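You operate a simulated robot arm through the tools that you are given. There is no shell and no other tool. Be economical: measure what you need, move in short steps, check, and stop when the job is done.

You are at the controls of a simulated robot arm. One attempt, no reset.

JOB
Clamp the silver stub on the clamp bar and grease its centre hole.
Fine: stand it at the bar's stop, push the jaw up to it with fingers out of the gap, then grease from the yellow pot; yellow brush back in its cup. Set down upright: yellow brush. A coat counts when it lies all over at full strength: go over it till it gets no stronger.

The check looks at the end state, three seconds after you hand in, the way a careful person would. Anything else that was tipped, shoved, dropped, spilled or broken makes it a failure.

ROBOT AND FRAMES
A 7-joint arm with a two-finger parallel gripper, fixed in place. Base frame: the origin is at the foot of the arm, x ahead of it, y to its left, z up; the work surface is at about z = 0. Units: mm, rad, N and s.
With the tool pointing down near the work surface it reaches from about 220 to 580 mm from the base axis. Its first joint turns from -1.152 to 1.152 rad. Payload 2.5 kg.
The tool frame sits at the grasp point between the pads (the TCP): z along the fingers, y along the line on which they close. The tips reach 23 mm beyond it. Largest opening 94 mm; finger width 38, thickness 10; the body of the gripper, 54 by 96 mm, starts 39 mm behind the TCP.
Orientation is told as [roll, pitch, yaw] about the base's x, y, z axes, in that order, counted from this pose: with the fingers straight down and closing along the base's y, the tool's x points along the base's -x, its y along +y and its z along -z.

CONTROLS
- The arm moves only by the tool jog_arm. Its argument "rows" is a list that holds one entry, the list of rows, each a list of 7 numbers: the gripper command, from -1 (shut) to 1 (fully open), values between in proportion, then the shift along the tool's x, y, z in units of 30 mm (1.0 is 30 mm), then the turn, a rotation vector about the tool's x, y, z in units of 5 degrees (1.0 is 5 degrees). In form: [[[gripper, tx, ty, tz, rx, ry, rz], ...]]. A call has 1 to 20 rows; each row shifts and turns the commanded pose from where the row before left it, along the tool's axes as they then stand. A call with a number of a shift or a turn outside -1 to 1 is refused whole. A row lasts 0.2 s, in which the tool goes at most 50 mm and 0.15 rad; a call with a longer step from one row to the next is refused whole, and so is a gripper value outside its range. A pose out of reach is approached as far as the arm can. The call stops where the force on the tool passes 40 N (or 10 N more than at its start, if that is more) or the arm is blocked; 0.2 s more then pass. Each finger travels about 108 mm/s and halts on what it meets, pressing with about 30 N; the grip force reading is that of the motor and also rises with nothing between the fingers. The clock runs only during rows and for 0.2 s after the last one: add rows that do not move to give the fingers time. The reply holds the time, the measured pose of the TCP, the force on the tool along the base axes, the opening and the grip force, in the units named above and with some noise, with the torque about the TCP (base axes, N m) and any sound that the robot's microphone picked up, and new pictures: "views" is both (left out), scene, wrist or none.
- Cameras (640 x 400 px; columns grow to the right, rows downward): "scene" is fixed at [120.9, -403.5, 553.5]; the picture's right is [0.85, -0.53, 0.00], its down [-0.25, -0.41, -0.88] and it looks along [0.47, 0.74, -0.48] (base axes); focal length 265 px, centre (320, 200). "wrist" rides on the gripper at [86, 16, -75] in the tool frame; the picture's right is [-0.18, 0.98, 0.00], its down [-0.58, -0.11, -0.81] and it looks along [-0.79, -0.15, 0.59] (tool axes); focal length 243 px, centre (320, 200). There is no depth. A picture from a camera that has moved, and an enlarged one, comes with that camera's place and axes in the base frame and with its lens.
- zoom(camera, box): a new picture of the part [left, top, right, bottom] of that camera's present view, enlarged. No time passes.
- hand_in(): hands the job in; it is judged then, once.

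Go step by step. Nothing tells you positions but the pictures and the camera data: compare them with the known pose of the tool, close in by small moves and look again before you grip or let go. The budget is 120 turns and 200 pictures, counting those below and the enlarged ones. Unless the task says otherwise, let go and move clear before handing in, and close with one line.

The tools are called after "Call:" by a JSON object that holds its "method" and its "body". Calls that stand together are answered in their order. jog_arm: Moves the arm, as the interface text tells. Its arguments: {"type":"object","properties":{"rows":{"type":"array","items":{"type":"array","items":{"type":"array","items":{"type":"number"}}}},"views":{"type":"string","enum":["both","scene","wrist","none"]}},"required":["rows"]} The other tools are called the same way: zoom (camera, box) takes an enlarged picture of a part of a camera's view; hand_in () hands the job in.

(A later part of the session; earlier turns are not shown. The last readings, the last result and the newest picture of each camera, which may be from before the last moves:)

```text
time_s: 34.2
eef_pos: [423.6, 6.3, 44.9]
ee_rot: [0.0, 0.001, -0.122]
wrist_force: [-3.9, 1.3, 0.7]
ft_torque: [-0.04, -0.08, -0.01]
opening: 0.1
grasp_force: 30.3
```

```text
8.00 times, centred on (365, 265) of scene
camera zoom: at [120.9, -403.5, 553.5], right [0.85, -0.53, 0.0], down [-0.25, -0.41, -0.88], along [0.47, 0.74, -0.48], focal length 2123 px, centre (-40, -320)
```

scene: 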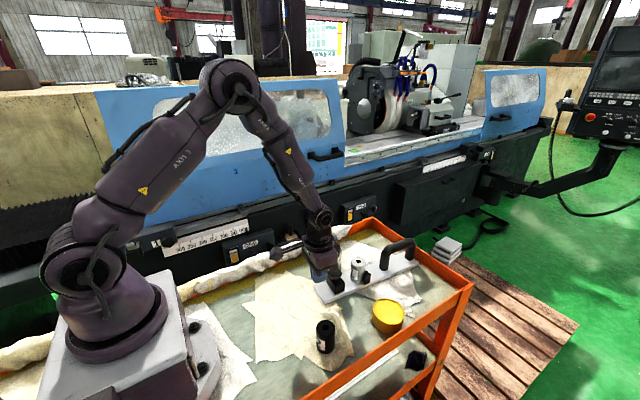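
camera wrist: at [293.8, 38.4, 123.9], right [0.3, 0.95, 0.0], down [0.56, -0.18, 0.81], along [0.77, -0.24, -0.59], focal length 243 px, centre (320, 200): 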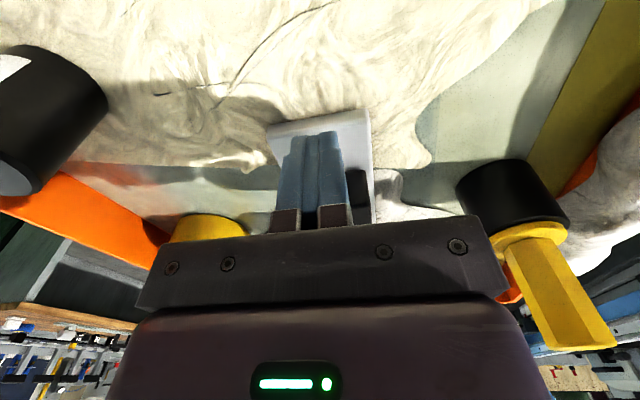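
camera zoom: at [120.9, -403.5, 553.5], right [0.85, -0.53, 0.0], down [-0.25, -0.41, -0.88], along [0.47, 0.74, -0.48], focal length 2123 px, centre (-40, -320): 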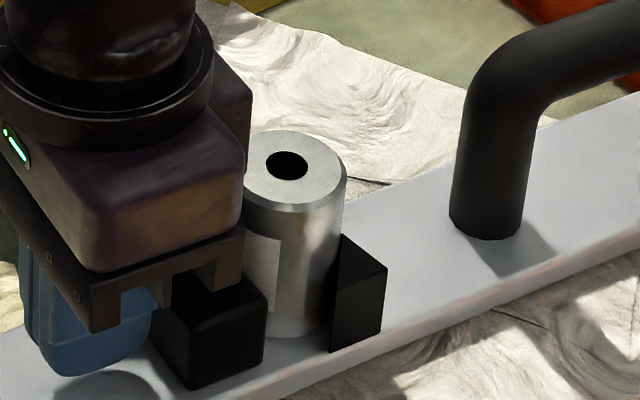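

Jaw, stub and bar now move as one, so it is clamped. I back off and rise.

Call:
{"method": "jog_arm", "body": {"rows": [[[-1, 0.05, 0, 0, 0, 0, 0], [-1, 0.2, 0, 0, 0, 0, 0], [-1, 0.5, 0, 0, 0, 0, 0], [-1, 0.3, 0, -0.7, 0, 0, 0], [-1, 0, 0, -0.95, 0, 0, 0], [-1, 0, 0, -0.95, 0, 0, 0], [-1, 0, 0, -0.95, 0, 0, 0], [1, 0, 0, -0.95, 0, 0, 0], [1, 0, 0, -0.95, 0, 0, 0], [1, 0, 0, 0, 0, 0, 0]]], "views": "wrist"}}

Call:
{"method": "zoom", "body": {"camera": "scene", "box": [305, 220, 425, 300]}}

Call:
{"method": "zoom", "body": {"camera": "wrist", "box": [250, 20, 490, 170]}}

```text
time_s: 36.4
eef_pos: [394.0, 6.2, 209.4]
ee_rot: [0.0, -0.001, -0.122]
wrist_force: [-0.4, 0.7, -0.1]
ft_torque: [0.0, 0.01, -0.02]
opening: 94.2
grasp_force: 0.0
camera wrist: at [310.1, 33.1, 284.3], right [0.3, 0.95, 0.0], down [0.56, -0.18, 0.81], along [0.77, -0.24, -0.59], focal length 243 px, centre (320, 200)
```

wrist: 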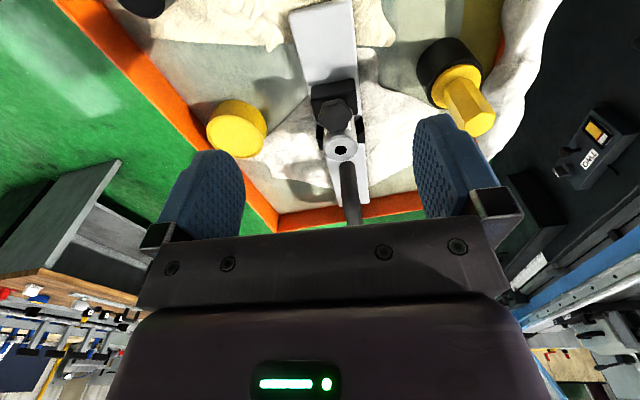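

```text
5.00 times, centred on (365, 260) of scene
camera zoom: at [120.9, -403.5, 553.5], right [0.85, -0.53, 0.0], down [-0.25, -0.41, -0.88], along [0.47, 0.74, -0.48], focal length 1327 px, centre (95, -100)
```

zoom: 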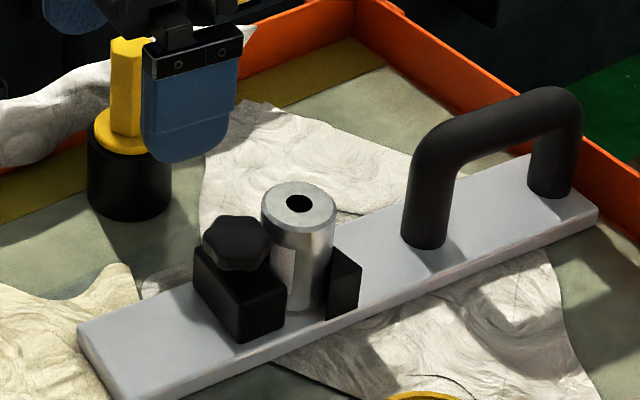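

```text
2.67 times, centred on (370, 95) of wrist
camera zoom: at [310.1, 33.1, 284.3], right [0.3, 0.95, 0.0], down [0.56, -0.18, 0.81], along [0.77, -0.24, -0.59], focal length 647 px, centre (187, 480)
```

zoom: 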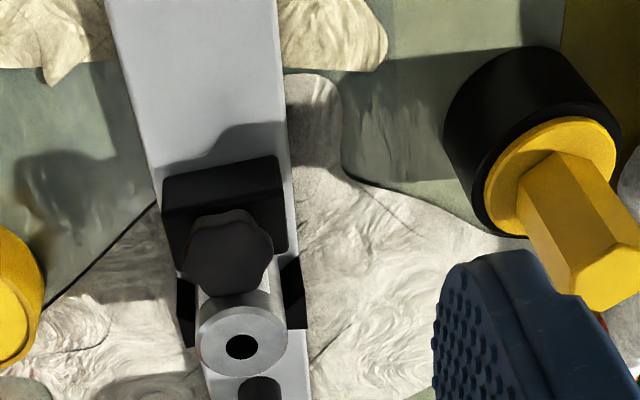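

The stub is clamped in the V. Next is the brush: I move above it to measure its handle.

Call:
{"method": "jog_arm", "body": {"rows": [[[1, -0.47, 0.98, 0, 0, 0, 0], [1, -0.47, 0.98, 0, 0, 0, 0], [1, -0.47, 0.98, 0, 0, 0, 0], [1, -0.47, 0.98, 0, 0, 0, 0], [1, 0, 0, 0, 0, 0, -0.7], [1, 0, 0, 0, 0, 0, -0.7], [1, 0, 0, 0, 0, 0, 0]]], "views": "wrist"}}

Call:
{"method": "zoom", "body": {"camera": "wrist", "box": [240, 40, 400, 160]}}

Call:
{"method": "zoom", "body": {"camera": "scene", "box": [290, 210, 370, 270]}}

```text
time_s: 38.0
eef_pos: [463.4, 119.0, 208.4]
ee_rot: [0.002, 0.0, 0.001]
wrist_force: [0.1, 0.0, -0.2]
ft_torque: [0.01, 0.01, 0.03]
opening: 93.9
grasp_force: 0.1
camera wrist: at [378.4, 135.0, 282.1], right [0.18, 0.98, 0.0], down [0.58, -0.11, 0.81], along [0.79, -0.15, -0.59], focal length 243 px, centre (320, 200)
```

wrist: 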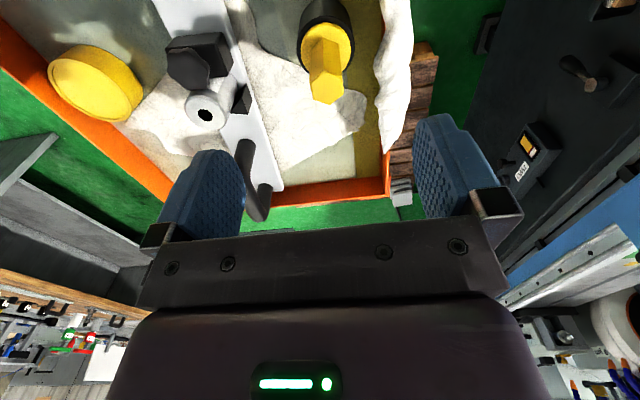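

```text
3.33 times, centred on (320, 100) of wrist
camera zoom: at [378.4, 135.0, 282.1], right [0.18, 0.98, 0.0], down [0.58, -0.11, 0.81], along [0.79, -0.15, -0.59], focal length 809 px, centre (320, 533)
```

zoom: 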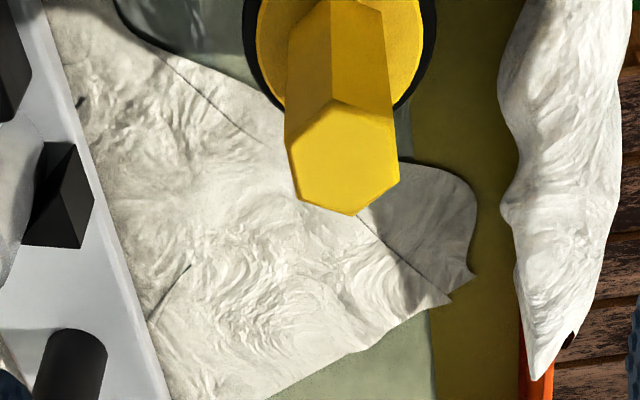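

```text
6.67 times, centred on (330, 240) of scene
camera zoom: at [120.9, -403.5, 553.5], right [0.85, -0.53, 0.0], down [-0.25, -0.41, -0.88], along [0.47, 0.74, -0.48], focal length 1769 px, centre (253, -67)
```

zoom: 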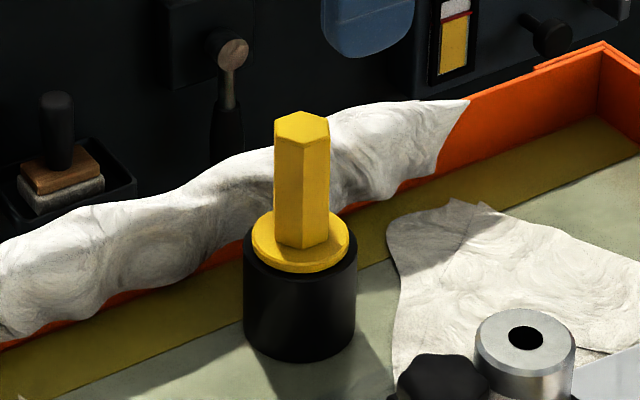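

Call:
{"method": "jog_arm", "body": {"rows": [[[1, -0.2, 0.12, 0.9, 0, 0, 0], [1, 0, 0, 0.95, 0, 0, 0], [1, 0, 0, 0.9, 0, 0, 0], [1, 0, 0, 0, 0, 0, 0]]], "views": "wrist"}}

Call:
{"method": "zoom", "body": {"camera": "scene", "box": [290, 210, 370, 270]}}

```text
time_s: 39.0
eef_pos: [470.7, 124.8, 127.7]
ee_rot: [0.001, 0.001, 0.0]
wrist_force: [-0.5, -0.8, -0.2]
ft_torque: [0.02, 0.0, -0.05]
opening: 94.0
grasp_force: 0.1
camera wrist: at [384.2, 141.0, 201.6], right [0.18, 0.98, 0.0], down [0.58, -0.11, 0.81], along [0.79, -0.15, -0.59], focal length 243 px, centre (320, 200)
```

wrist: 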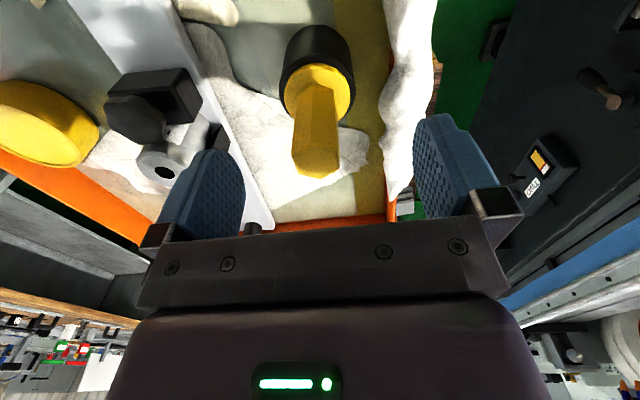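

```text
6.67 times, centred on (330, 240) of scene
camera zoom: at [120.9, -403.5, 553.5], right [0.85, -0.53, 0.0], down [-0.25, -0.41, -0.88], along [0.47, 0.74, -0.48], focal length 1769 px, centre (253, -67)
```

zoom: 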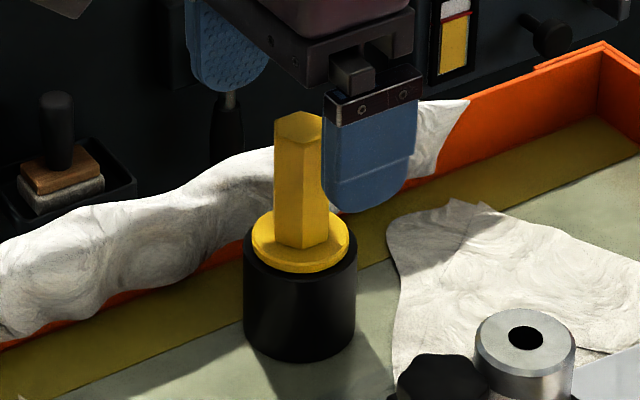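

Call:
{"method": "jog_arm", "body": {"rows": [[[1, 0, -0.03, 0.7, 0, 0, 0], [1, 0, 0, 0.6, 0, 0, 0], [1, 0, 0, 0, 0, 0, 0]]], "views": "wrist"}}

Call:
{"method": "zoom", "body": {"camera": "scene", "box": [290, 210, 370, 270]}}

```text
time_s: 39.8
eef_pos: [469.3, 122.4, 89.3]
ee_rot: [0.001, 0.0, 0.0]
wrist_force: [0.2, 0.3, 0.5]
ft_torque: [-0.02, -0.04, 0.01]
opening: 93.8
grasp_force: 0.1
camera wrist: at [384.0, 138.5, 162.7], right [0.18, 0.98, 0.0], down [0.58, -0.11, 0.81], along [0.79, -0.15, -0.59], focal length 243 px, centre (320, 200)
```

wrist: 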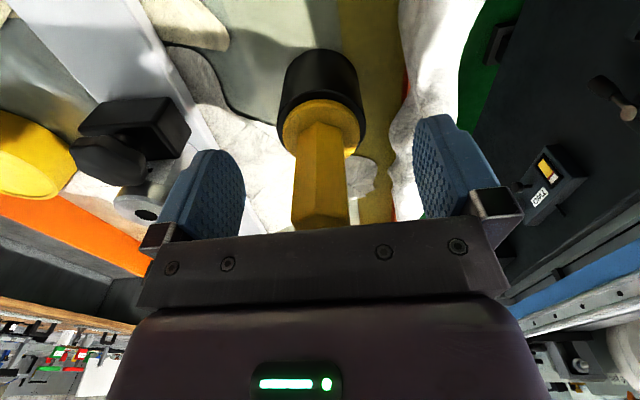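

```text
6.67 times, centred on (330, 240) of scene
camera zoom: at [120.9, -403.5, 553.5], right [0.85, -0.53, 0.0], down [-0.25, -0.41, -0.88], along [0.47, 0.74, -0.48], focal length 1769 px, centre (253, -67)
```

zoom: 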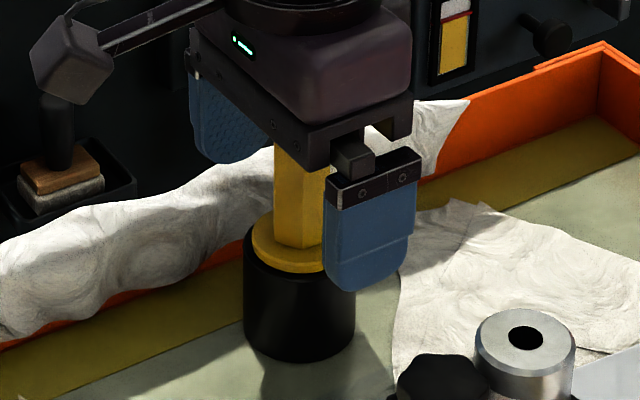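

Call:
{"method": "jog_arm", "body": {"rows": [[[0.3, 0, 0, 0, 0, 0, 0], [-0.2, 0, 0, 0, 0, 0, 0], [-0.45, 0, 0, 0, 0, 0, 0], [-0.6, 0, 0, 0, 0, 0, 0], [-1, 0, 0, 0, 0, 0, 0], [-1, 0, 0, 0, 0, 0, 0], [-1, 0, 0, 0, 0, 0, 0]]], "views": "wrist"}}

Call:
{"method": "zoom", "body": {"camera": "scene", "box": [290, 210, 370, 270]}}

```text
time_s: 41.4
eef_pos: [468.9, 122.5, 88.4]
ee_rot: [0.0, 0.0, 0.0]
wrist_force: [-1.1, 0.6, -0.2]
ft_torque: [-0.05, -0.03, -0.04]
opening: 23.9
grasp_force: 30.1
camera wrist: at [383.9, 138.5, 162.9], right [0.18, 0.98, 0.0], down [0.58, -0.11, 0.81], along [0.79, -0.15, -0.59], focal length 243 px, centre (320, 200)
```

wrist: 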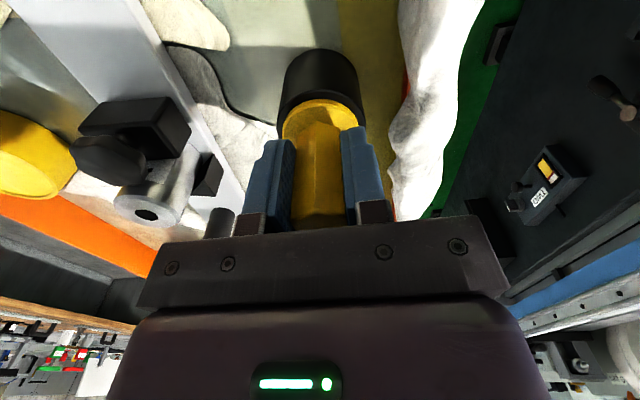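

```text
6.67 times, centred on (330, 240) of scene
camera zoom: at [120.9, -403.5, 553.5], right [0.85, -0.53, 0.0], down [-0.25, -0.41, -0.88], along [0.47, 0.74, -0.48], focal length 1769 px, centre (253, -67)
```

zoom: 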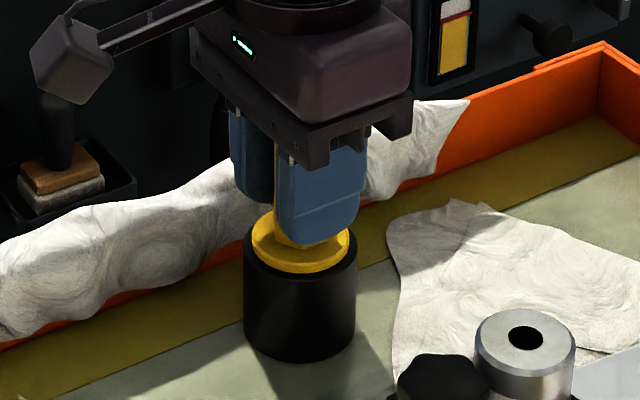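

Gripped squarely at (469, 122.5, 88.6). I lift straight up and look at the brush.

Call:
{"method": "jog_arm", "body": {"rows": [[[-1, 0, 0, -0.3, 0, 0, 0], [-1, 0, 0, -0.6, 0, 0, 0], [-1, 0, 0, -0.8, 0, 0, 0], [-1, 0, 0, -0.9, 0, 0, 0], [-1, 0, 0, -0.8, 0, 0, 0], [-1, 0, 0, 0, 0, 0, 0]]], "views": "wrist"}}

Call:
{"method": "zoom", "body": {"camera": "scene", "box": [280, 150, 420, 250]}}

```text
time_s: 42.8
eef_pos: [471.8, 122.6, 189.0]
ee_rot: [0.0, -0.002, 0.001]
wrist_force: [0.2, 0.7, -0.2]
ft_torque: [0.01, 0.01, -0.03]
opening: 23.3
grasp_force: 29.8
camera wrist: at [384.7, 140.4, 264.7], right [0.18, 0.98, 0.0], down [0.58, -0.11, 0.81], along [0.79, -0.15, -0.59], focal length 243 px, centre (320, 200)
```

wrist: 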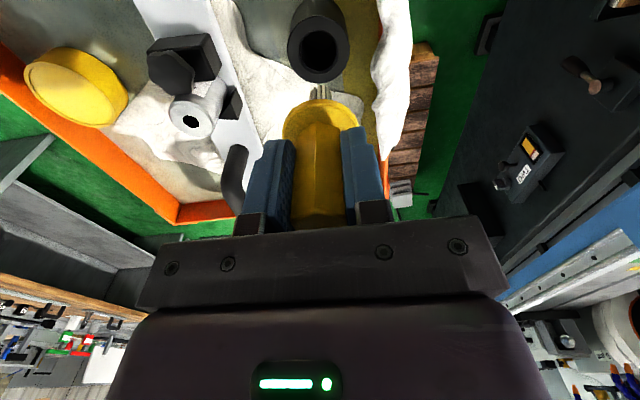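

```text
4.00 times, centred on (350, 200) of scene
camera zoom: at [120.9, -403.5, 553.5], right [0.85, -0.53, 0.0], down [-0.25, -0.41, -0.88], along [0.47, 0.74, -0.48], focal length 1062 px, centre (200, 200)
```

zoom: 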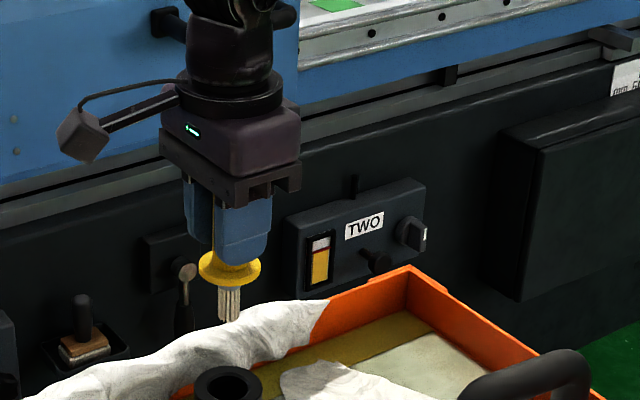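

Call:
{"method": "zoom", "body": {"camera": "wrist", "box": [0, 20, 240, 160]}}

Call:
{"method": "zoom", "body": {"camera": "scene", "box": [360, 285, 420, 345]}}

Call:
{"method": "zoom", "body": {"camera": "scene", "box": [325, 215, 405, 290]}}

```text
2.67 times, centred on (120, 90) of wrist
camera zoom: at [384.7, 140.4, 264.7], right [0.18, 0.98, 0.0], down [0.58, -0.11, 0.81], along [0.79, -0.15, -0.59], focal length 647 px, centre (853, 493)
```

zoom: 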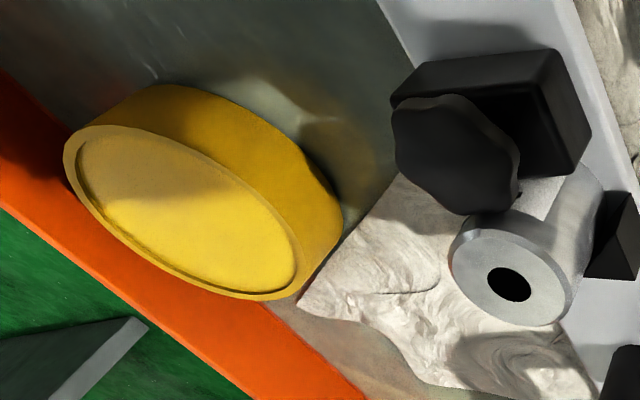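

```text
6.67 times, centred on (390, 315) of scene
camera zoom: at [120.9, -403.5, 553.5], right [0.85, -0.53, 0.0], down [-0.25, -0.41, -0.88], along [0.47, 0.74, -0.48], focal length 1769 px, centre (-147, -567)
```

zoom: 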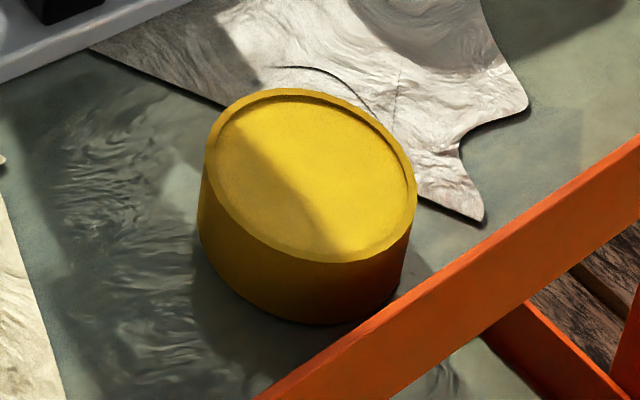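

```text
5.33 times, centred on (365, 252) of scene
camera zoom: at [120.9, -403.5, 553.5], right [0.85, -0.53, 0.0], down [-0.25, -0.41, -0.88], along [0.47, 0.74, -0.48], focal length 1416 px, centre (80, -80)
```

zoom: 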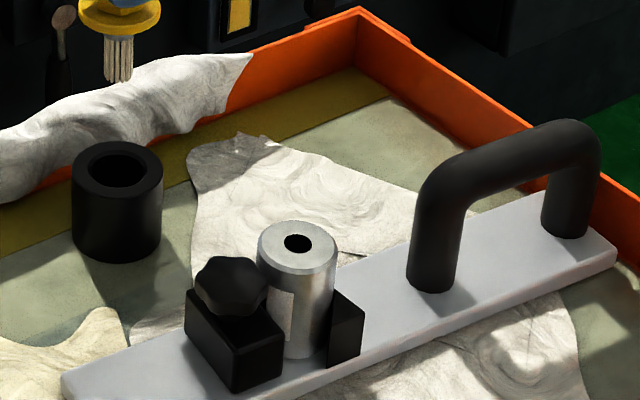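

The grease pot is open, centred near (473, -134), rim about z 35. I carry the brush over and look before dipping.

Call:
{"method": "jog_arm", "body": {"rows": [[[-1, 0, -0.95, -0.1, 0, 0, 0], [-1, 0, -0.95, -0.1, 0, 0, 0], [-1, 0, -0.95, 0, 0, 0, 0], [-1, 0, -0.95, 0, 0, 0, 0], [-1, 0, -0.95, 0, 0, 0, 0], [-1, 0, -0.95, 0, 0, 0, 0], [-1, 0, -0.95, 0, 0, 0, 0], [-1, 0, -0.95, 0, 0, 0, 0], [-1, 0, -0.95, 0, 0, 0, 0], [-1, 0, 0, 0, 0, 0, 0]]], "views": "both"}}

```text
time_s: 45.0
eef_pos: [467.9, -136.0, 194.3]
ee_rot: [0.0, 0.0, 0.001]
wrist_force: [-0.1, -0.9, -1.5]
ft_torque: [-0.02, 0.03, 0.01]
opening: 23.6
grasp_force: 29.8
camera wrist: at [382.1, -119.9, 269.4], right [0.18, 0.98, 0.0], down [0.58, -0.11, 0.81], along [0.79, -0.15, -0.59], focal length 243 px, centre (320, 200)
```

scene: 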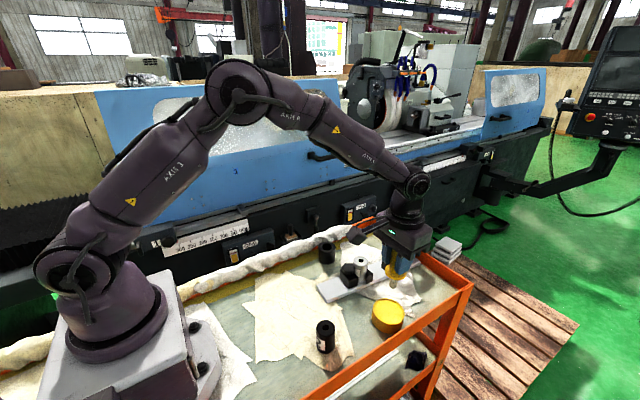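
wrist: 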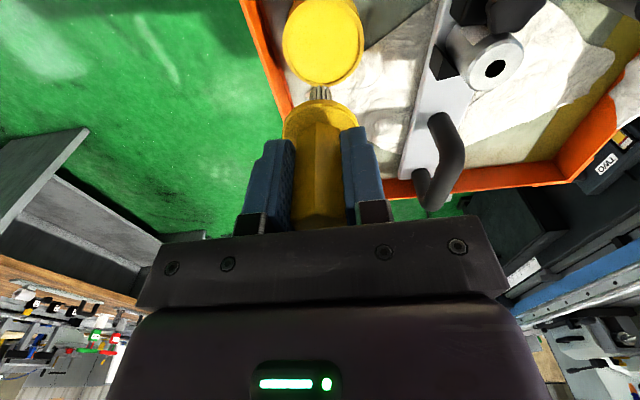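

Call:
{"method": "jog_arm", "body": {"rows": [[[-1, -0.03, 0.07, 0.95, 0, 0, 0], [-1, 0, 0, 0.95, 0, 0, 0], [-1, 0, 0, 0.8, 0, 0, 0], [-1, 0, 0, 0.2, 0, 0, 0], [-1, 0, 0, 0, 0, 0, 0]]], "views": "wrist"}}

Call:
{"method": "zoom", "body": {"camera": "scene", "box": [350, 255, 430, 335]}}

```text
time_s: 46.2
eef_pos: [473.0, -134.3, 110.9]
ee_rot: [-0.004, -0.008, 0.0]
wrist_force: [1.2, -1.5, 24.8]
ft_torque: [-0.09, -0.22, 0.02]
opening: 23.5
grasp_force: 30.3
camera wrist: at [385.8, -117.7, 184.1], right [0.18, 0.98, 0.0], down [0.57, -0.11, 0.81], along [0.8, -0.15, -0.58], focal length 243 px, centre (320, 200)
```

wrist: 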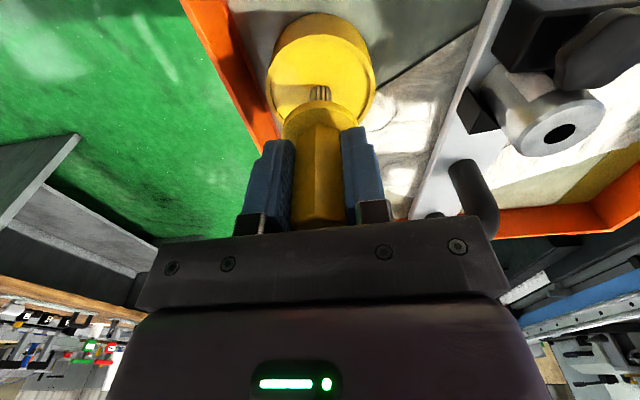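

```text
5.00 times, centred on (390, 295) of scene
camera zoom: at [120.8, -403.5, 553.5], right [0.85, -0.53, 0.0], down [-0.25, -0.41, -0.88], along [0.47, 0.74, -0.48], focal length 1327 px, centre (-30, -275)
```

zoom: 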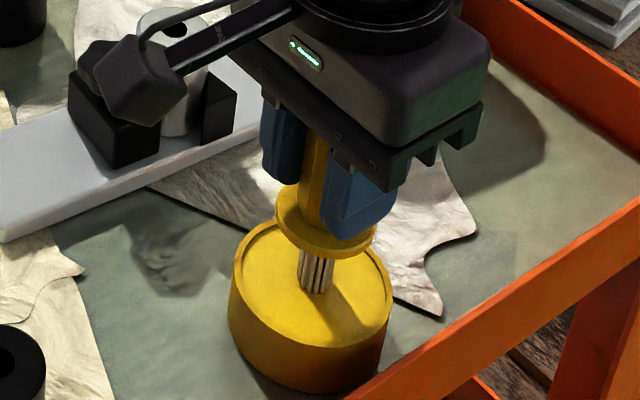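

The bristles touch a firm grease surface at TCP z≈111. I lift a little and check whether they are loaded.

Call:
{"method": "jog_arm", "body": {"rows": [[[-1, 0, 0, -0.3, 0, 0, 0], [-1, 0, 0, -0.9, 0, 0, 0], [-1, 0, 0, 0, 0, 0, 0]]], "views": "none"}}

Call:
{"method": "zoom", "body": {"camera": "scene", "box": [350, 225, 430, 325]}}

Call:
{"method": "zoom", "body": {"camera": "wrist", "box": [260, 0, 380, 120]}}

```text
time_s: 47.0
eef_pos: [471.0, -134.6, 145.4]
ee_rot: [-0.001, 0.003, -0.001]
wrist_force: [0.3, 0.7, -0.4]
ft_torque: [0.01, 0.0, -0.01]
opening: 23.7
grasp_force: 30.2
```

```text
4.00 times, centred on (390, 275) of scene
camera zoom: at [120.9, -403.5, 553.5], right [0.85, -0.53, 0.0], down [-0.25, -0.41, -0.88], along [0.47, 0.74, -0.48], focal length 1062 px, centre (40, -100)
```

zoom: 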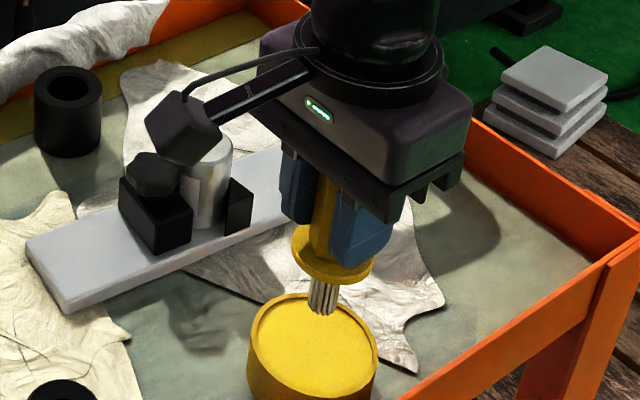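

```text
3.33 times, centred on (320, 60) of wrist
camera zoom: at [385.7, -119.1, 219.2], right [0.18, 0.98, 0.0], down [0.58, -0.11, 0.81], along [0.79, -0.15, -0.59], focal length 809 px, centre (320, 667)
```

zoom: 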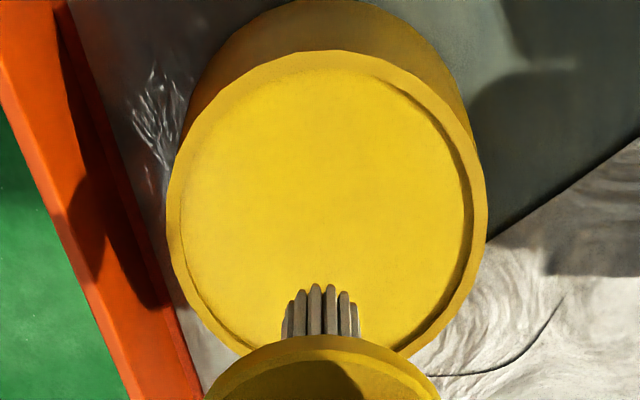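

Call:
{"method": "zoom", "body": {"camera": "scene", "box": [415, 275, 445, 310]}}

Call:
{"method": "zoom", "body": {"camera": "wrist", "box": [295, 75, 345, 110]}}

```text
11.43 times, centred on (430, 292) of scene
camera zoom: at [120.9, -403.5, 553.5], right [0.85, -0.53, 0.0], down [-0.25, -0.41, -0.88], along [0.47, 0.74, -0.48], focal length 3033 px, centre (-937, -857)
```

zoom: 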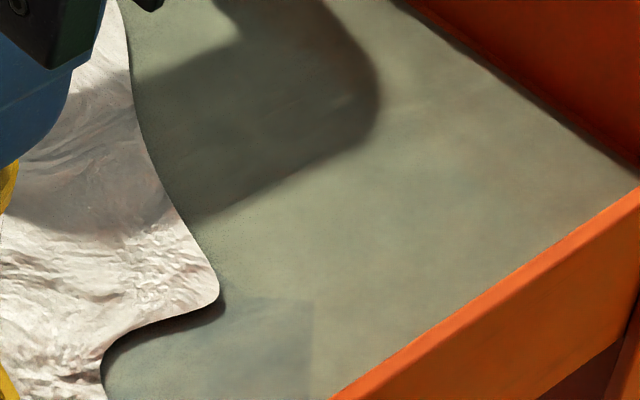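

```text
11.43 times, centred on (320, 92) of wrist
camera zoom: at [385.7, -119.1, 219.2], right [0.18, 0.98, 0.0], down [0.58, -0.11, 0.81], along [0.79, -0.15, -0.59], focal length 2773 px, centre (320, 1429)
```

zoom: 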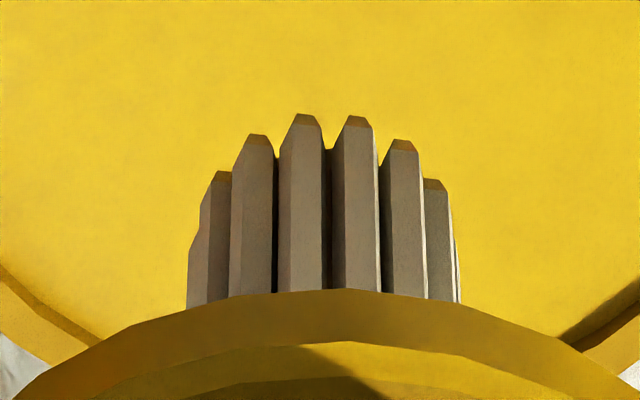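

Call:
{"method": "zoom", "body": {"camera": "scene", "box": [374, 280, 406, 310]}}

```text
13.33 times, centred on (390, 295) of scene
camera zoom: at [120.9, -403.5, 553.5], right [0.85, -0.53, 0.0], down [-0.25, -0.41, -0.88], along [0.47, 0.74, -0.48], focal length 3539 px, centre (-613, -1067)
```

zoom: 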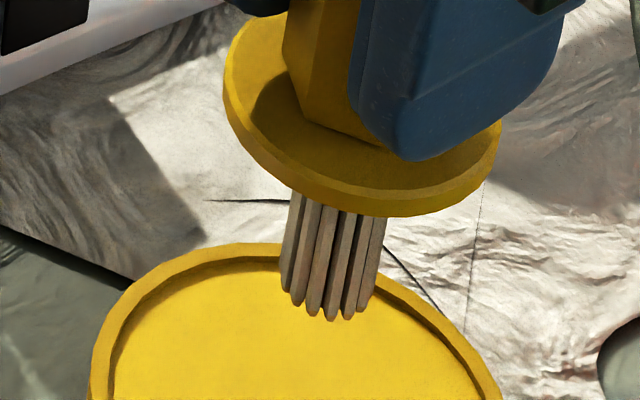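

Call:
{"method": "jog_arm", "body": {"rows": [[[-1, 0, 0, 0.7, 0, 0, 0], [-1, 0, 0, 0.3, 0, 0, 0], [-1, 0, 0, 0.08, 0, 0, 0], [-1, 0, 0, 0, 0, 0, 0]]], "views": "none"}}

```text
time_s: 48.0
eef_pos: [471.0, -132.1, 112.8]
ee_rot: [0.0, 0.001, 0.0]
wrist_force: [-0.5, -0.5, -1.2]
ft_torque: [0.0, 0.02, -0.01]
opening: 23.8
grasp_force: 29.4
```

Call:
{"method": "jog_arm", "body": {"rows": [[[-1, 0, 0, 0.05, 0, 0, 0], [-1, 0, 0, 0.03, 0, 0, 0], [-1, 0.15, 0, 0, 0, 0, 0], [-1, 0, 0.15, 0, 0, 0, 0], [-1, -0.15, 0, 0, 0, 0, 0], [-1, -0.15, 0, 0, 0, 0, 0], [-1, 0, -0.15, 0, 0, 0, 0], [-1, 0, -0.15, 0, 0, 0, 0], [-1, 0.15, 0.15, 0, 0, 0, 0], [-1, 0, 0, 0, 0, 0, 0]]], "views": "none"}}

Call:
{"method": "zoom", "body": {"camera": "scene", "box": [370, 280, 410, 325]}}

```text
time_s: 50.2
eef_pos: [470.8, -132.1, 110.9]
ee_rot: [-0.002, 0.0, -0.001]
wrist_force: [0.3, -1.0, 1.8]
ft_torque: [-0.06, -0.03, 0.02]
opening: 23.7
grasp_force: 30.5
```

```text
8.89 times, centred on (390, 302) of scene
camera zoom: at [120.9, -403.5, 553.5], right [0.85, -0.53, 0.0], down [-0.25, -0.41, -0.88], along [0.47, 0.74, -0.48], focal length 2359 px, centre (-302, -711)
```

zoom: 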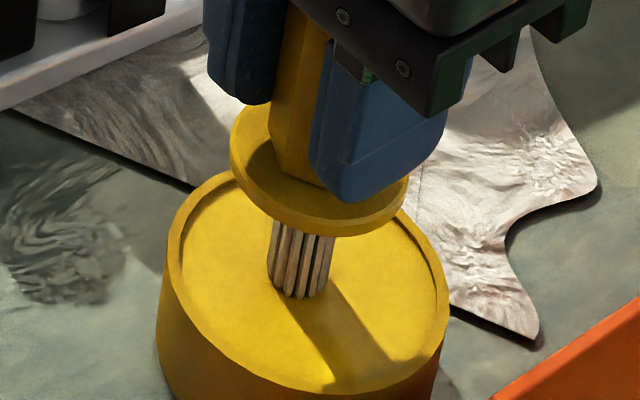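

Call:
{"method": "jog_arm", "body": {"rows": [[[-1, 0, 0, 0.05, 0, 0, 0], [-1, 0, 0, 0, 0, 0, 0], [-1, 0, 0, 0, 0, 0, 0], [-1, 0, 0, 0, 0, 0, 0], [-1, 0, 0, -0.5, 0, 0, 0], [-1, 0, 0, -0.95, 0, 0, 0], [-1, 0, 0, -0.95, 0, 0, 0], [-1, 0, 0, -0.5, 0, 0, 0], [-1, 0, 0, 0, 0, 0, 0]]], "views": "wrist"}}

Call:
{"method": "zoom", "body": {"camera": "wrist", "box": [295, 75, 345, 110]}}

Call:
{"method": "zoom", "body": {"camera": "wrist", "box": [420, 0, 560, 100]}}

```text
time_s: 52.2
eef_pos: [469.2, -133.7, 197.0]
ee_rot: [0.001, 0.0, 0.0]
wrist_force: [-0.6, 0.7, -1.0]
ft_torque: [0.01, -0.04, 0.03]
opening: 23.6
grasp_force: 29.3
camera wrist: at [383.8, -116.4, 270.2], right [0.18, 0.98, 0.0], down [0.58, -0.11, 0.81], along [0.79, -0.15, -0.59], focal length 243 px, centre (320, 200)
```

wrist: 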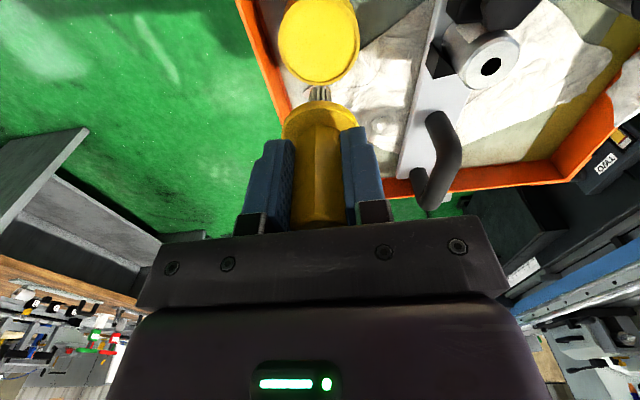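

```text
11.43 times, centred on (320, 92) of wrist
camera zoom: at [383.8, -116.4, 270.2], right [0.18, 0.98, 0.0], down [0.58, -0.11, 0.81], along [0.79, -0.15, -0.59], focal length 2773 px, centre (320, 1429)
```

zoom: 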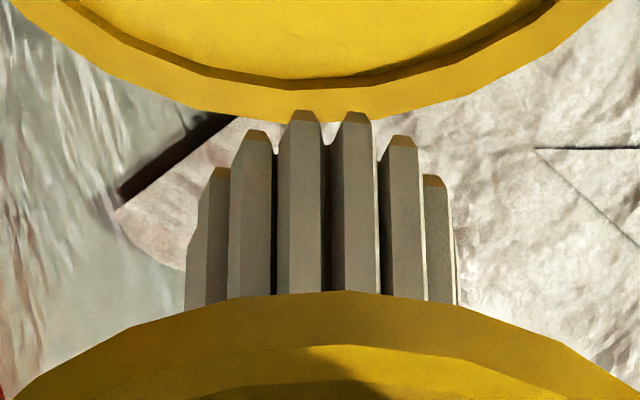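

```text
4.00 times, centred on (490, 50) of wrist
camera zoom: at [383.8, -116.4, 270.2], right [0.18, 0.98, 0.0], down [0.58, -0.11, 0.81], along [0.79, -0.15, -0.59], focal length 970 px, centre (-360, 800)
```

zoom: 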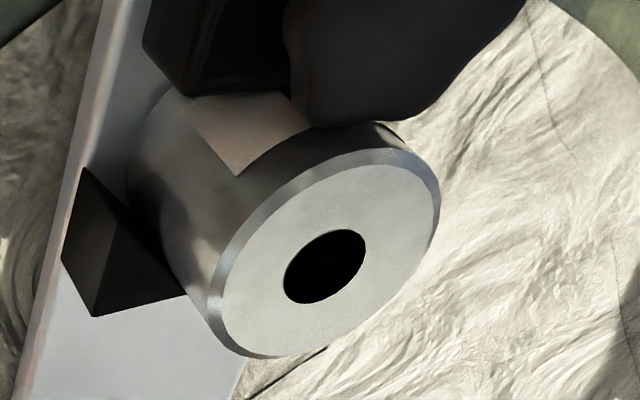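

The bristle tips have an ochre film. The hole is at about (498, -2, top z 74); I move above it and check alignment.

Call:
{"method": "jog_arm", "body": {"rows": [[[-1, -0.18, 0.877, 0, 0, 0, 0], [-1, -0.18, 0.877, 0, 0, 0, 0], [-1, -0.18, 0.877, 0, 0, 0, 0], [-1, -0.18, 0.877, 0, 0, 0, 0], [-1, -0.18, 0.877, 0, 0, 0, 0], [-1, 0, 0, 0.6, 0, 0, 0], [-1, 0, 0, 0.6, 0, 0, 0], [-1, 0, 0, 0, 0, 0, 0]]], "views": "wrist"}}

Call:
{"method": "zoom", "body": {"camera": "wrist", "box": [270, 30, 370, 110]}}

Call:
{"method": "zoom", "body": {"camera": "scene", "box": [335, 215, 395, 275]}}

```text
time_s: 54.0
eef_pos: [497.6, 0.8, 159.2]
ee_rot: [-0.001, 0.0, 0.001]
wrist_force: [0.6, 0.6, -0.6]
ft_torque: [-0.02, 0.06, 0.02]
opening: 23.5
grasp_force: 30.2
camera wrist: at [411.4, 16.1, 233.7], right [0.18, 0.98, 0.0], down [0.58, -0.11, 0.81], along [0.79, -0.15, -0.59], focal length 243 px, centre (320, 200)
```

wrist: 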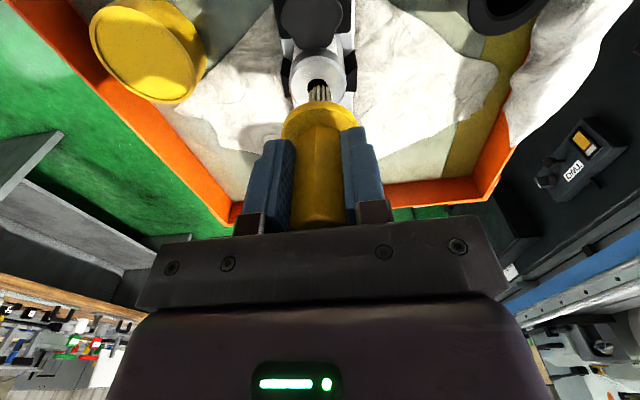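

```text
5.00 times, centred on (320, 70) of wrist
camera zoom: at [411.4, 16.1, 233.7], right [0.18, 0.98, 0.0], down [0.58, -0.11, 0.81], along [0.79, -0.15, -0.59], focal length 1213 px, centre (320, 850)
```

zoom: 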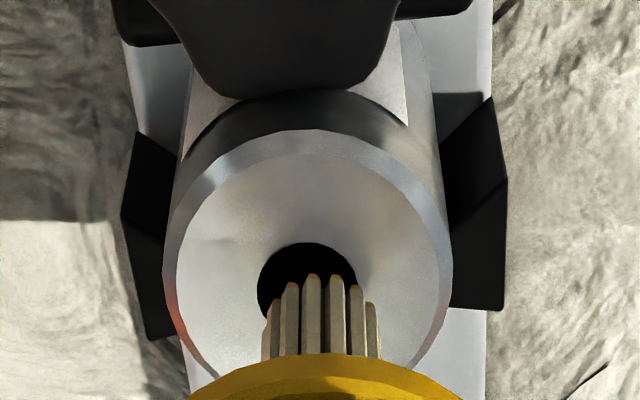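

```text
6.67 times, centred on (365, 245) of scene
camera zoom: at [120.9, -403.5, 553.5], right [0.85, -0.53, 0.0], down [-0.25, -0.41, -0.88], along [0.47, 0.74, -0.48], focal length 1769 px, centre (20, -100)
```

zoom: 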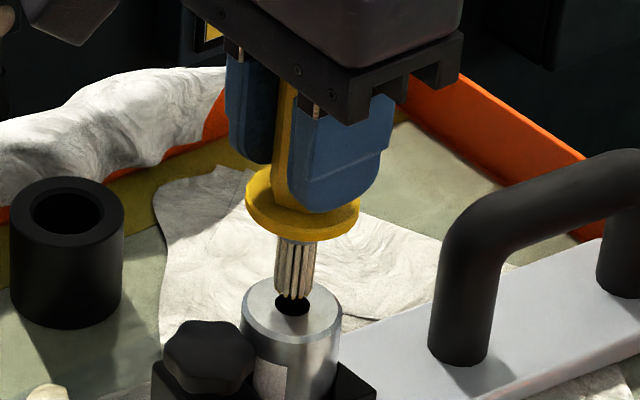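

Call:
{"method": "jog_arm", "body": {"rows": [[[-1, 0.01, -0.06, 0.13, 0, 0, 0], [-1, 0, 0, 0, 0, 0, 0], [-1, 0, 0, 0, 0, 0, 0]]], "views": "none"}}

Call:
{"method": "zoom", "body": {"camera": "wrist", "box": [270, 30, 370, 110]}}

Call:
{"method": "zoom", "body": {"camera": "scene", "box": [350, 240, 380, 265]}}

```text
time_s: 54.8
eef_pos: [496.0, -4.5, 154.5]
ee_rot: [-0.001, 0.0, -0.002]
wrist_force: [0.3, -0.4, -0.4]
ft_torque: [0.0, 0.01, 0.01]
opening: 23.8
grasp_force: 30.1
```

```text
5.00 times, centred on (320, 70) of wrist
camera zoom: at [410.4, 13.2, 229.5], right [0.18, 0.98, 0.0], down [0.58, -0.11, 0.81], along [0.79, -0.15, -0.59], focal length 1213 px, centre (320, 850)
```

zoom: 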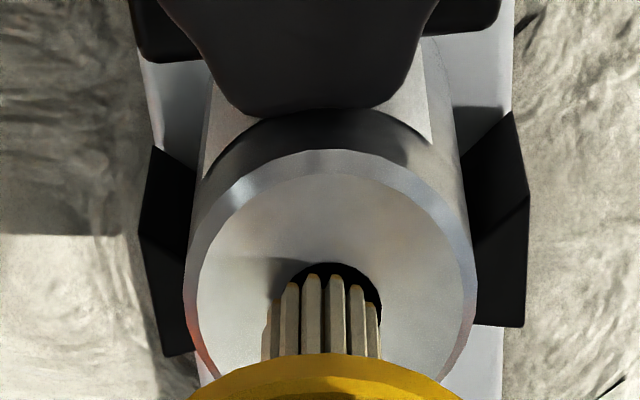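

```text
16.00 times, centred on (365, 252) of scene
camera zoom: at [120.9, -403.5, 553.5], right [0.85, -0.53, 0.0], down [-0.25, -0.41, -0.88], along [0.47, 0.74, -0.48], focal length 4247 px, centre (-400, -640)
```

zoom: 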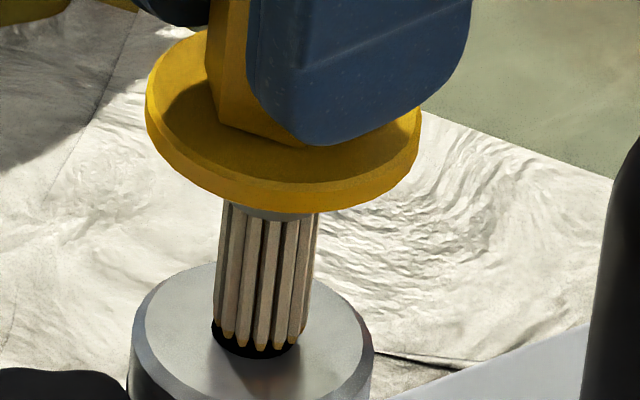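

Call:
{"method": "jog_arm", "body": {"rows": [[[-1, 0, 0.05, 0, 0, 0, 0], [-1, 0, 0, 0, 0, 0, 0], [-1, 0, 0, 0, 0, 0, 0]]], "views": "none"}}

Call:
{"method": "zoom", "body": {"camera": "wrist", "box": [295, 70, 345, 110]}}

Call:
{"method": "zoom", "body": {"camera": "scene", "box": [350, 240, 380, 265]}}

```text
time_s: 55.6
eef_pos: [496.2, -0.9, 156.1]
ee_rot: [0.001, 0.001, 0.0]
wrist_force: [-0.4, -0.2, -1.2]
ft_torque: [0.04, -0.03, 0.0]
opening: 23.9
grasp_force: 29.7
```

```text
10.00 times, centred on (320, 90) of wrist
camera zoom: at [411.1, 15.0, 229.7], right [0.18, 0.98, 0.0], down [0.58, -0.11, 0.81], along [0.79, -0.15, -0.59], focal length 2426 px, centre (320, 1300)
```

zoom: 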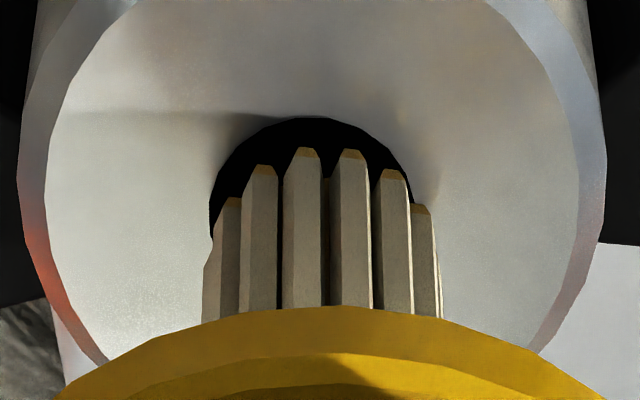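

```text
16.00 times, centred on (365, 252) of scene
camera zoom: at [120.9, -403.5, 553.5], right [0.85, -0.53, 0.0], down [-0.25, -0.41, -0.88], along [0.47, 0.74, -0.48], focal length 4247 px, centre (-400, -640)
```

zoom: 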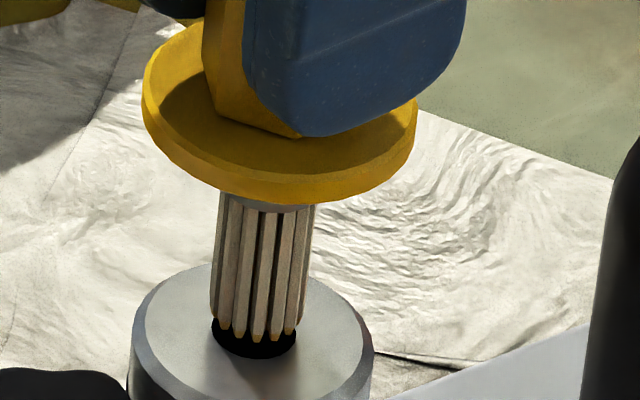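

Call:
{"method": "jog_arm", "body": {"rows": [[[-1, 0.011, -0.018, 0.08, 0, 0, 0], [-1, 0, 0, 0.08, 0, 0, 0], [-1, 0, 0, 0.08, 0, 0, 0], [-1, 0, 0, 0.08, 0, 0, 0], [-1, 0, 0, 0.08, 0, 0, 0], [-1, 0, 0, 0, 0, 0, 0]]], "views": "none"}}

Call:
{"method": "zoom", "body": {"camera": "scene", "box": [350, 240, 380, 265]}}

Call:
{"method": "zoom", "body": {"camera": "wrist", "box": [295, 70, 345, 110]}}

```text
time_s: 57.0
eef_pos: [497.7, -0.0, 144.4]
ee_rot: [0.0, -0.004, 0.001]
wrist_force: [4.0, 0.8, 23.7]
ft_torque: [-0.02, -0.36, 0.04]
opening: 23.5
grasp_force: 30.5
```

```text
16.00 times, centred on (365, 252) of scene
camera zoom: at [120.8, -403.5, 553.5], right [0.85, -0.53, 0.0], down [-0.25, -0.41, -0.88], along [0.47, 0.74, -0.48], focal length 4247 px, centre (-400, -640)
```

zoom: 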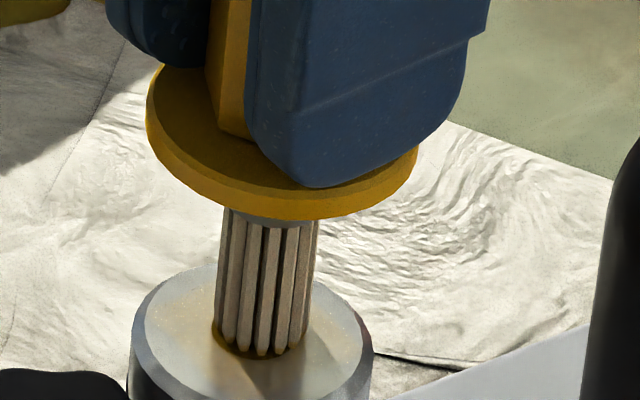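

```text
10.00 times, centred on (320, 90) of wrist
camera zoom: at [411.9, 14.9, 219.0], right [0.18, 0.98, 0.0], down [0.58, -0.11, 0.81], along [0.8, -0.15, -0.59], focal length 2426 px, centre (320, 1300)
```

zoom: 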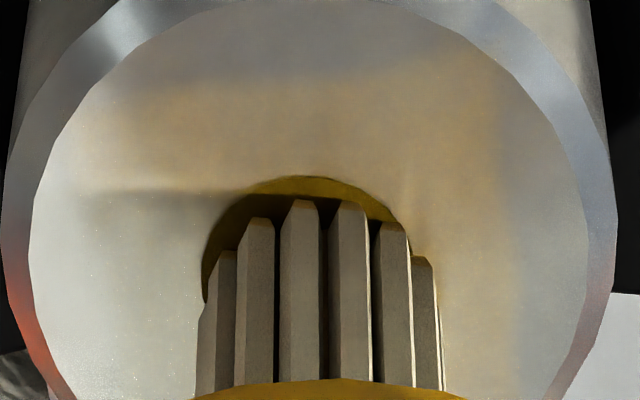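

Touching already coats the hole yellow; there may be a faint film on the face too. I lift off and look.

Call:
{"method": "jog_arm", "body": {"rows": [[[-1, 0, 0, -0.2, 0, 0, 0], [-1, 0, 0, -0.5, 0, 0, 0], [-1, 0, 0, -0.6, 0, 0, 0], [-1, 0, 0, 0, 0, 0, 0]]], "views": "none"}}

Call:
{"method": "zoom", "body": {"camera": "scene", "box": [350, 240, 380, 265]}}

Call:
{"method": "zoom", "body": {"camera": "wrist", "box": [285, 50, 355, 110]}}

```text
time_s: 58.0
eef_pos: [496.2, -0.4, 182.1]
ee_rot: [0.0, 0.002, -0.001]
wrist_force: [0.8, -0.1, 0.0]
ft_torque: [0.06, -0.01, 0.03]
opening: 23.4
grasp_force: 29.9
```

```text
16.00 times, centred on (365, 252) of scene
camera zoom: at [120.9, -403.5, 553.5], right [0.85, -0.53, 0.0], down [-0.25, -0.41, -0.88], along [0.47, 0.74, -0.48], focal length 4247 px, centre (-400, -640)
```

zoom: 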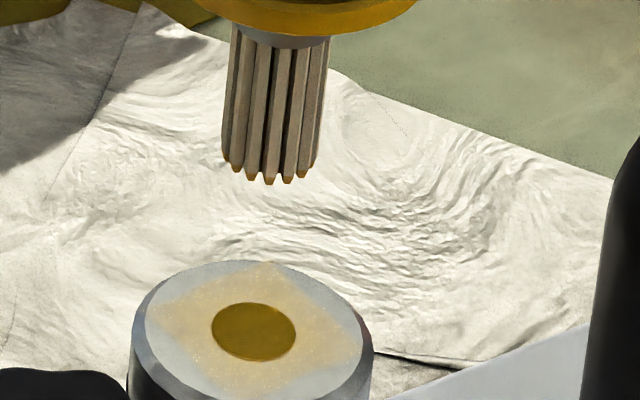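

```text
6.67 times, centred on (320, 80) of wrist
camera zoom: at [410.7, 14.5, 256.7], right [0.18, 0.98, 0.0], down [0.58, -0.11, 0.81], along [0.79, -0.15, -0.59], focal length 1618 px, centre (320, 1000)
```

zoom: 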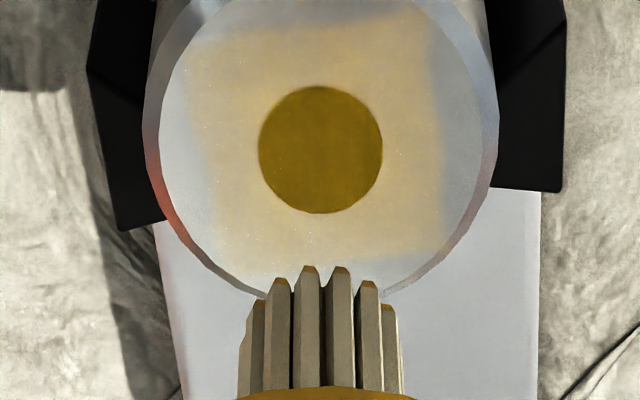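

The hole took an even coat. I dab again, gently, and see whether it gets stronger.

Call:
{"method": "jog_arm", "body": {"rows": [[[-1, 0, 0, 0.6, 0, 0, 0], [-1, 0, 0, 0.4, 0, 0, 0], [-1, 0, 0, 0.1, 0, 0, 0], [-1, 0, 0, 0.06, 0, 0, 0], [-1, 0, 0, 0.04, 0, 0, 0], [-1, 0, 0, 0, 0, 0, 0], [-1, 0, 0, 0, 0, 0, 0]]], "views": "none"}}

Call:
{"method": "zoom", "body": {"camera": "wrist", "box": [285, 50, 355, 110]}}

```text
time_s: 59.6
eef_pos: [495.3, -2.3, 147.6]
ee_rot: [0.0, 0.001, 0.001]
wrist_force: [0.5, 0.4, -1.5]
ft_torque: [0.01, 0.08, -0.03]
opening: 23.8
grasp_force: 29.8
```

```text
6.67 times, centred on (320, 80) of wrist
camera zoom: at [410.2, 14.4, 221.3], right [0.18, 0.98, 0.0], down [0.58, -0.11, 0.81], along [0.79, -0.15, -0.59], focal length 1618 px, centre (320, 1000)
```

zoom: 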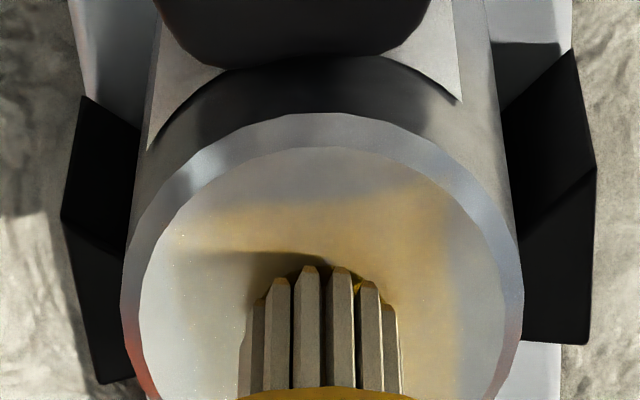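

Call:
{"method": "jog_arm", "body": {"rows": [[[-1, 0, 0, 0.03, 0, 0, 0], [-1, 0, 0, 0.02, 0, 0, 0], [-1, 0, 0, 0, 0, 0, 0], [-1, 0, 0, 0, 0, 0, 0]]], "views": "none"}}

```text
time_s: 60.6
eef_pos: [495.3, -1.9, 145.3]
ee_rot: [-0.001, 0.0, 0.0]
wrist_force: [0.4, 1.1, 2.6]
ft_torque: [0.07, -0.02, -0.01]
opening: 23.6
grasp_force: 30.1
```

Call:
{"method": "jog_arm", "body": {"rows": [[[-1, 0, 0, 0.02, 0, 0, 0], [-1, 0.04, 0, 0, 0, 0, 0], [-1, -0.08, 0, 0, 0, 0, 0], [-1, 0.04, 0.04, 0, 0, 0, 0], [-1, 0, -0.08, 0, 0, 0, 0], [-1, 0, 0.04, 0, 0, 0, 0], [-1, 0, 0, 0, 0, 0, 0], [-1, 0, 0, -0.3, 0, 0, 0], [-1, 0, 0, -0.9, 0, 0, 0], [-1, 0, 0, 0, 0, 0, 0]]], "views": "none"}}

Call:
{"method": "zoom", "body": {"camera": "scene", "box": [350, 240, 380, 265]}}

Call:
{"method": "zoom", "body": {"camera": "wrist", "box": [285, 50, 355, 110]}}

```text
time_s: 62.8
eef_pos: [497.3, -1.6, 180.5]
ee_rot: [0.0, 0.002, 0.0]
wrist_force: [-0.3, -0.1, 0.3]
ft_torque: [0.03, 0.02, -0.01]
opening: 23.6
grasp_force: 29.8
```

```text
16.00 times, centred on (365, 252) of scene
camera zoom: at [120.9, -403.5, 553.5], right [0.85, -0.53, 0.0], down [-0.25, -0.41, -0.88], along [0.47, 0.74, -0.48], focal length 4247 px, centre (-400, -640)
```

zoom: 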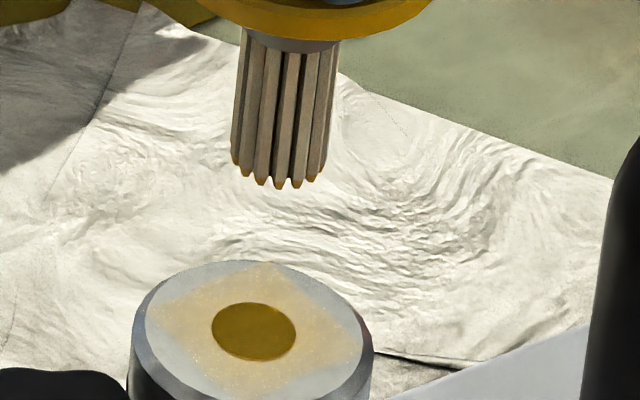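

```text
6.67 times, centred on (320, 80) of wrist
camera zoom: at [411.8, 13.5, 255.9], right [0.18, 0.98, 0.0], down [0.58, -0.11, 0.81], along [0.79, -0.15, -0.59], focal length 1618 px, centre (320, 1000)
```

zoom: 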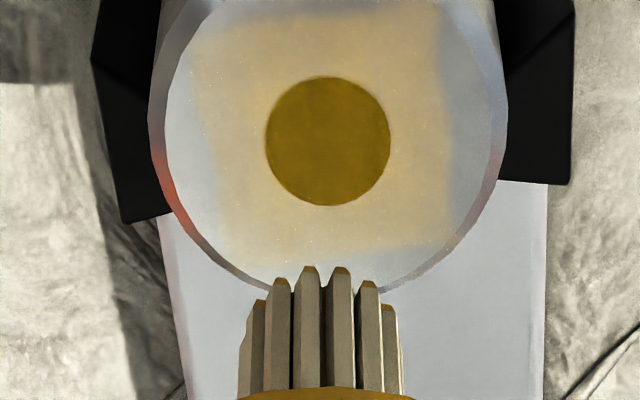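

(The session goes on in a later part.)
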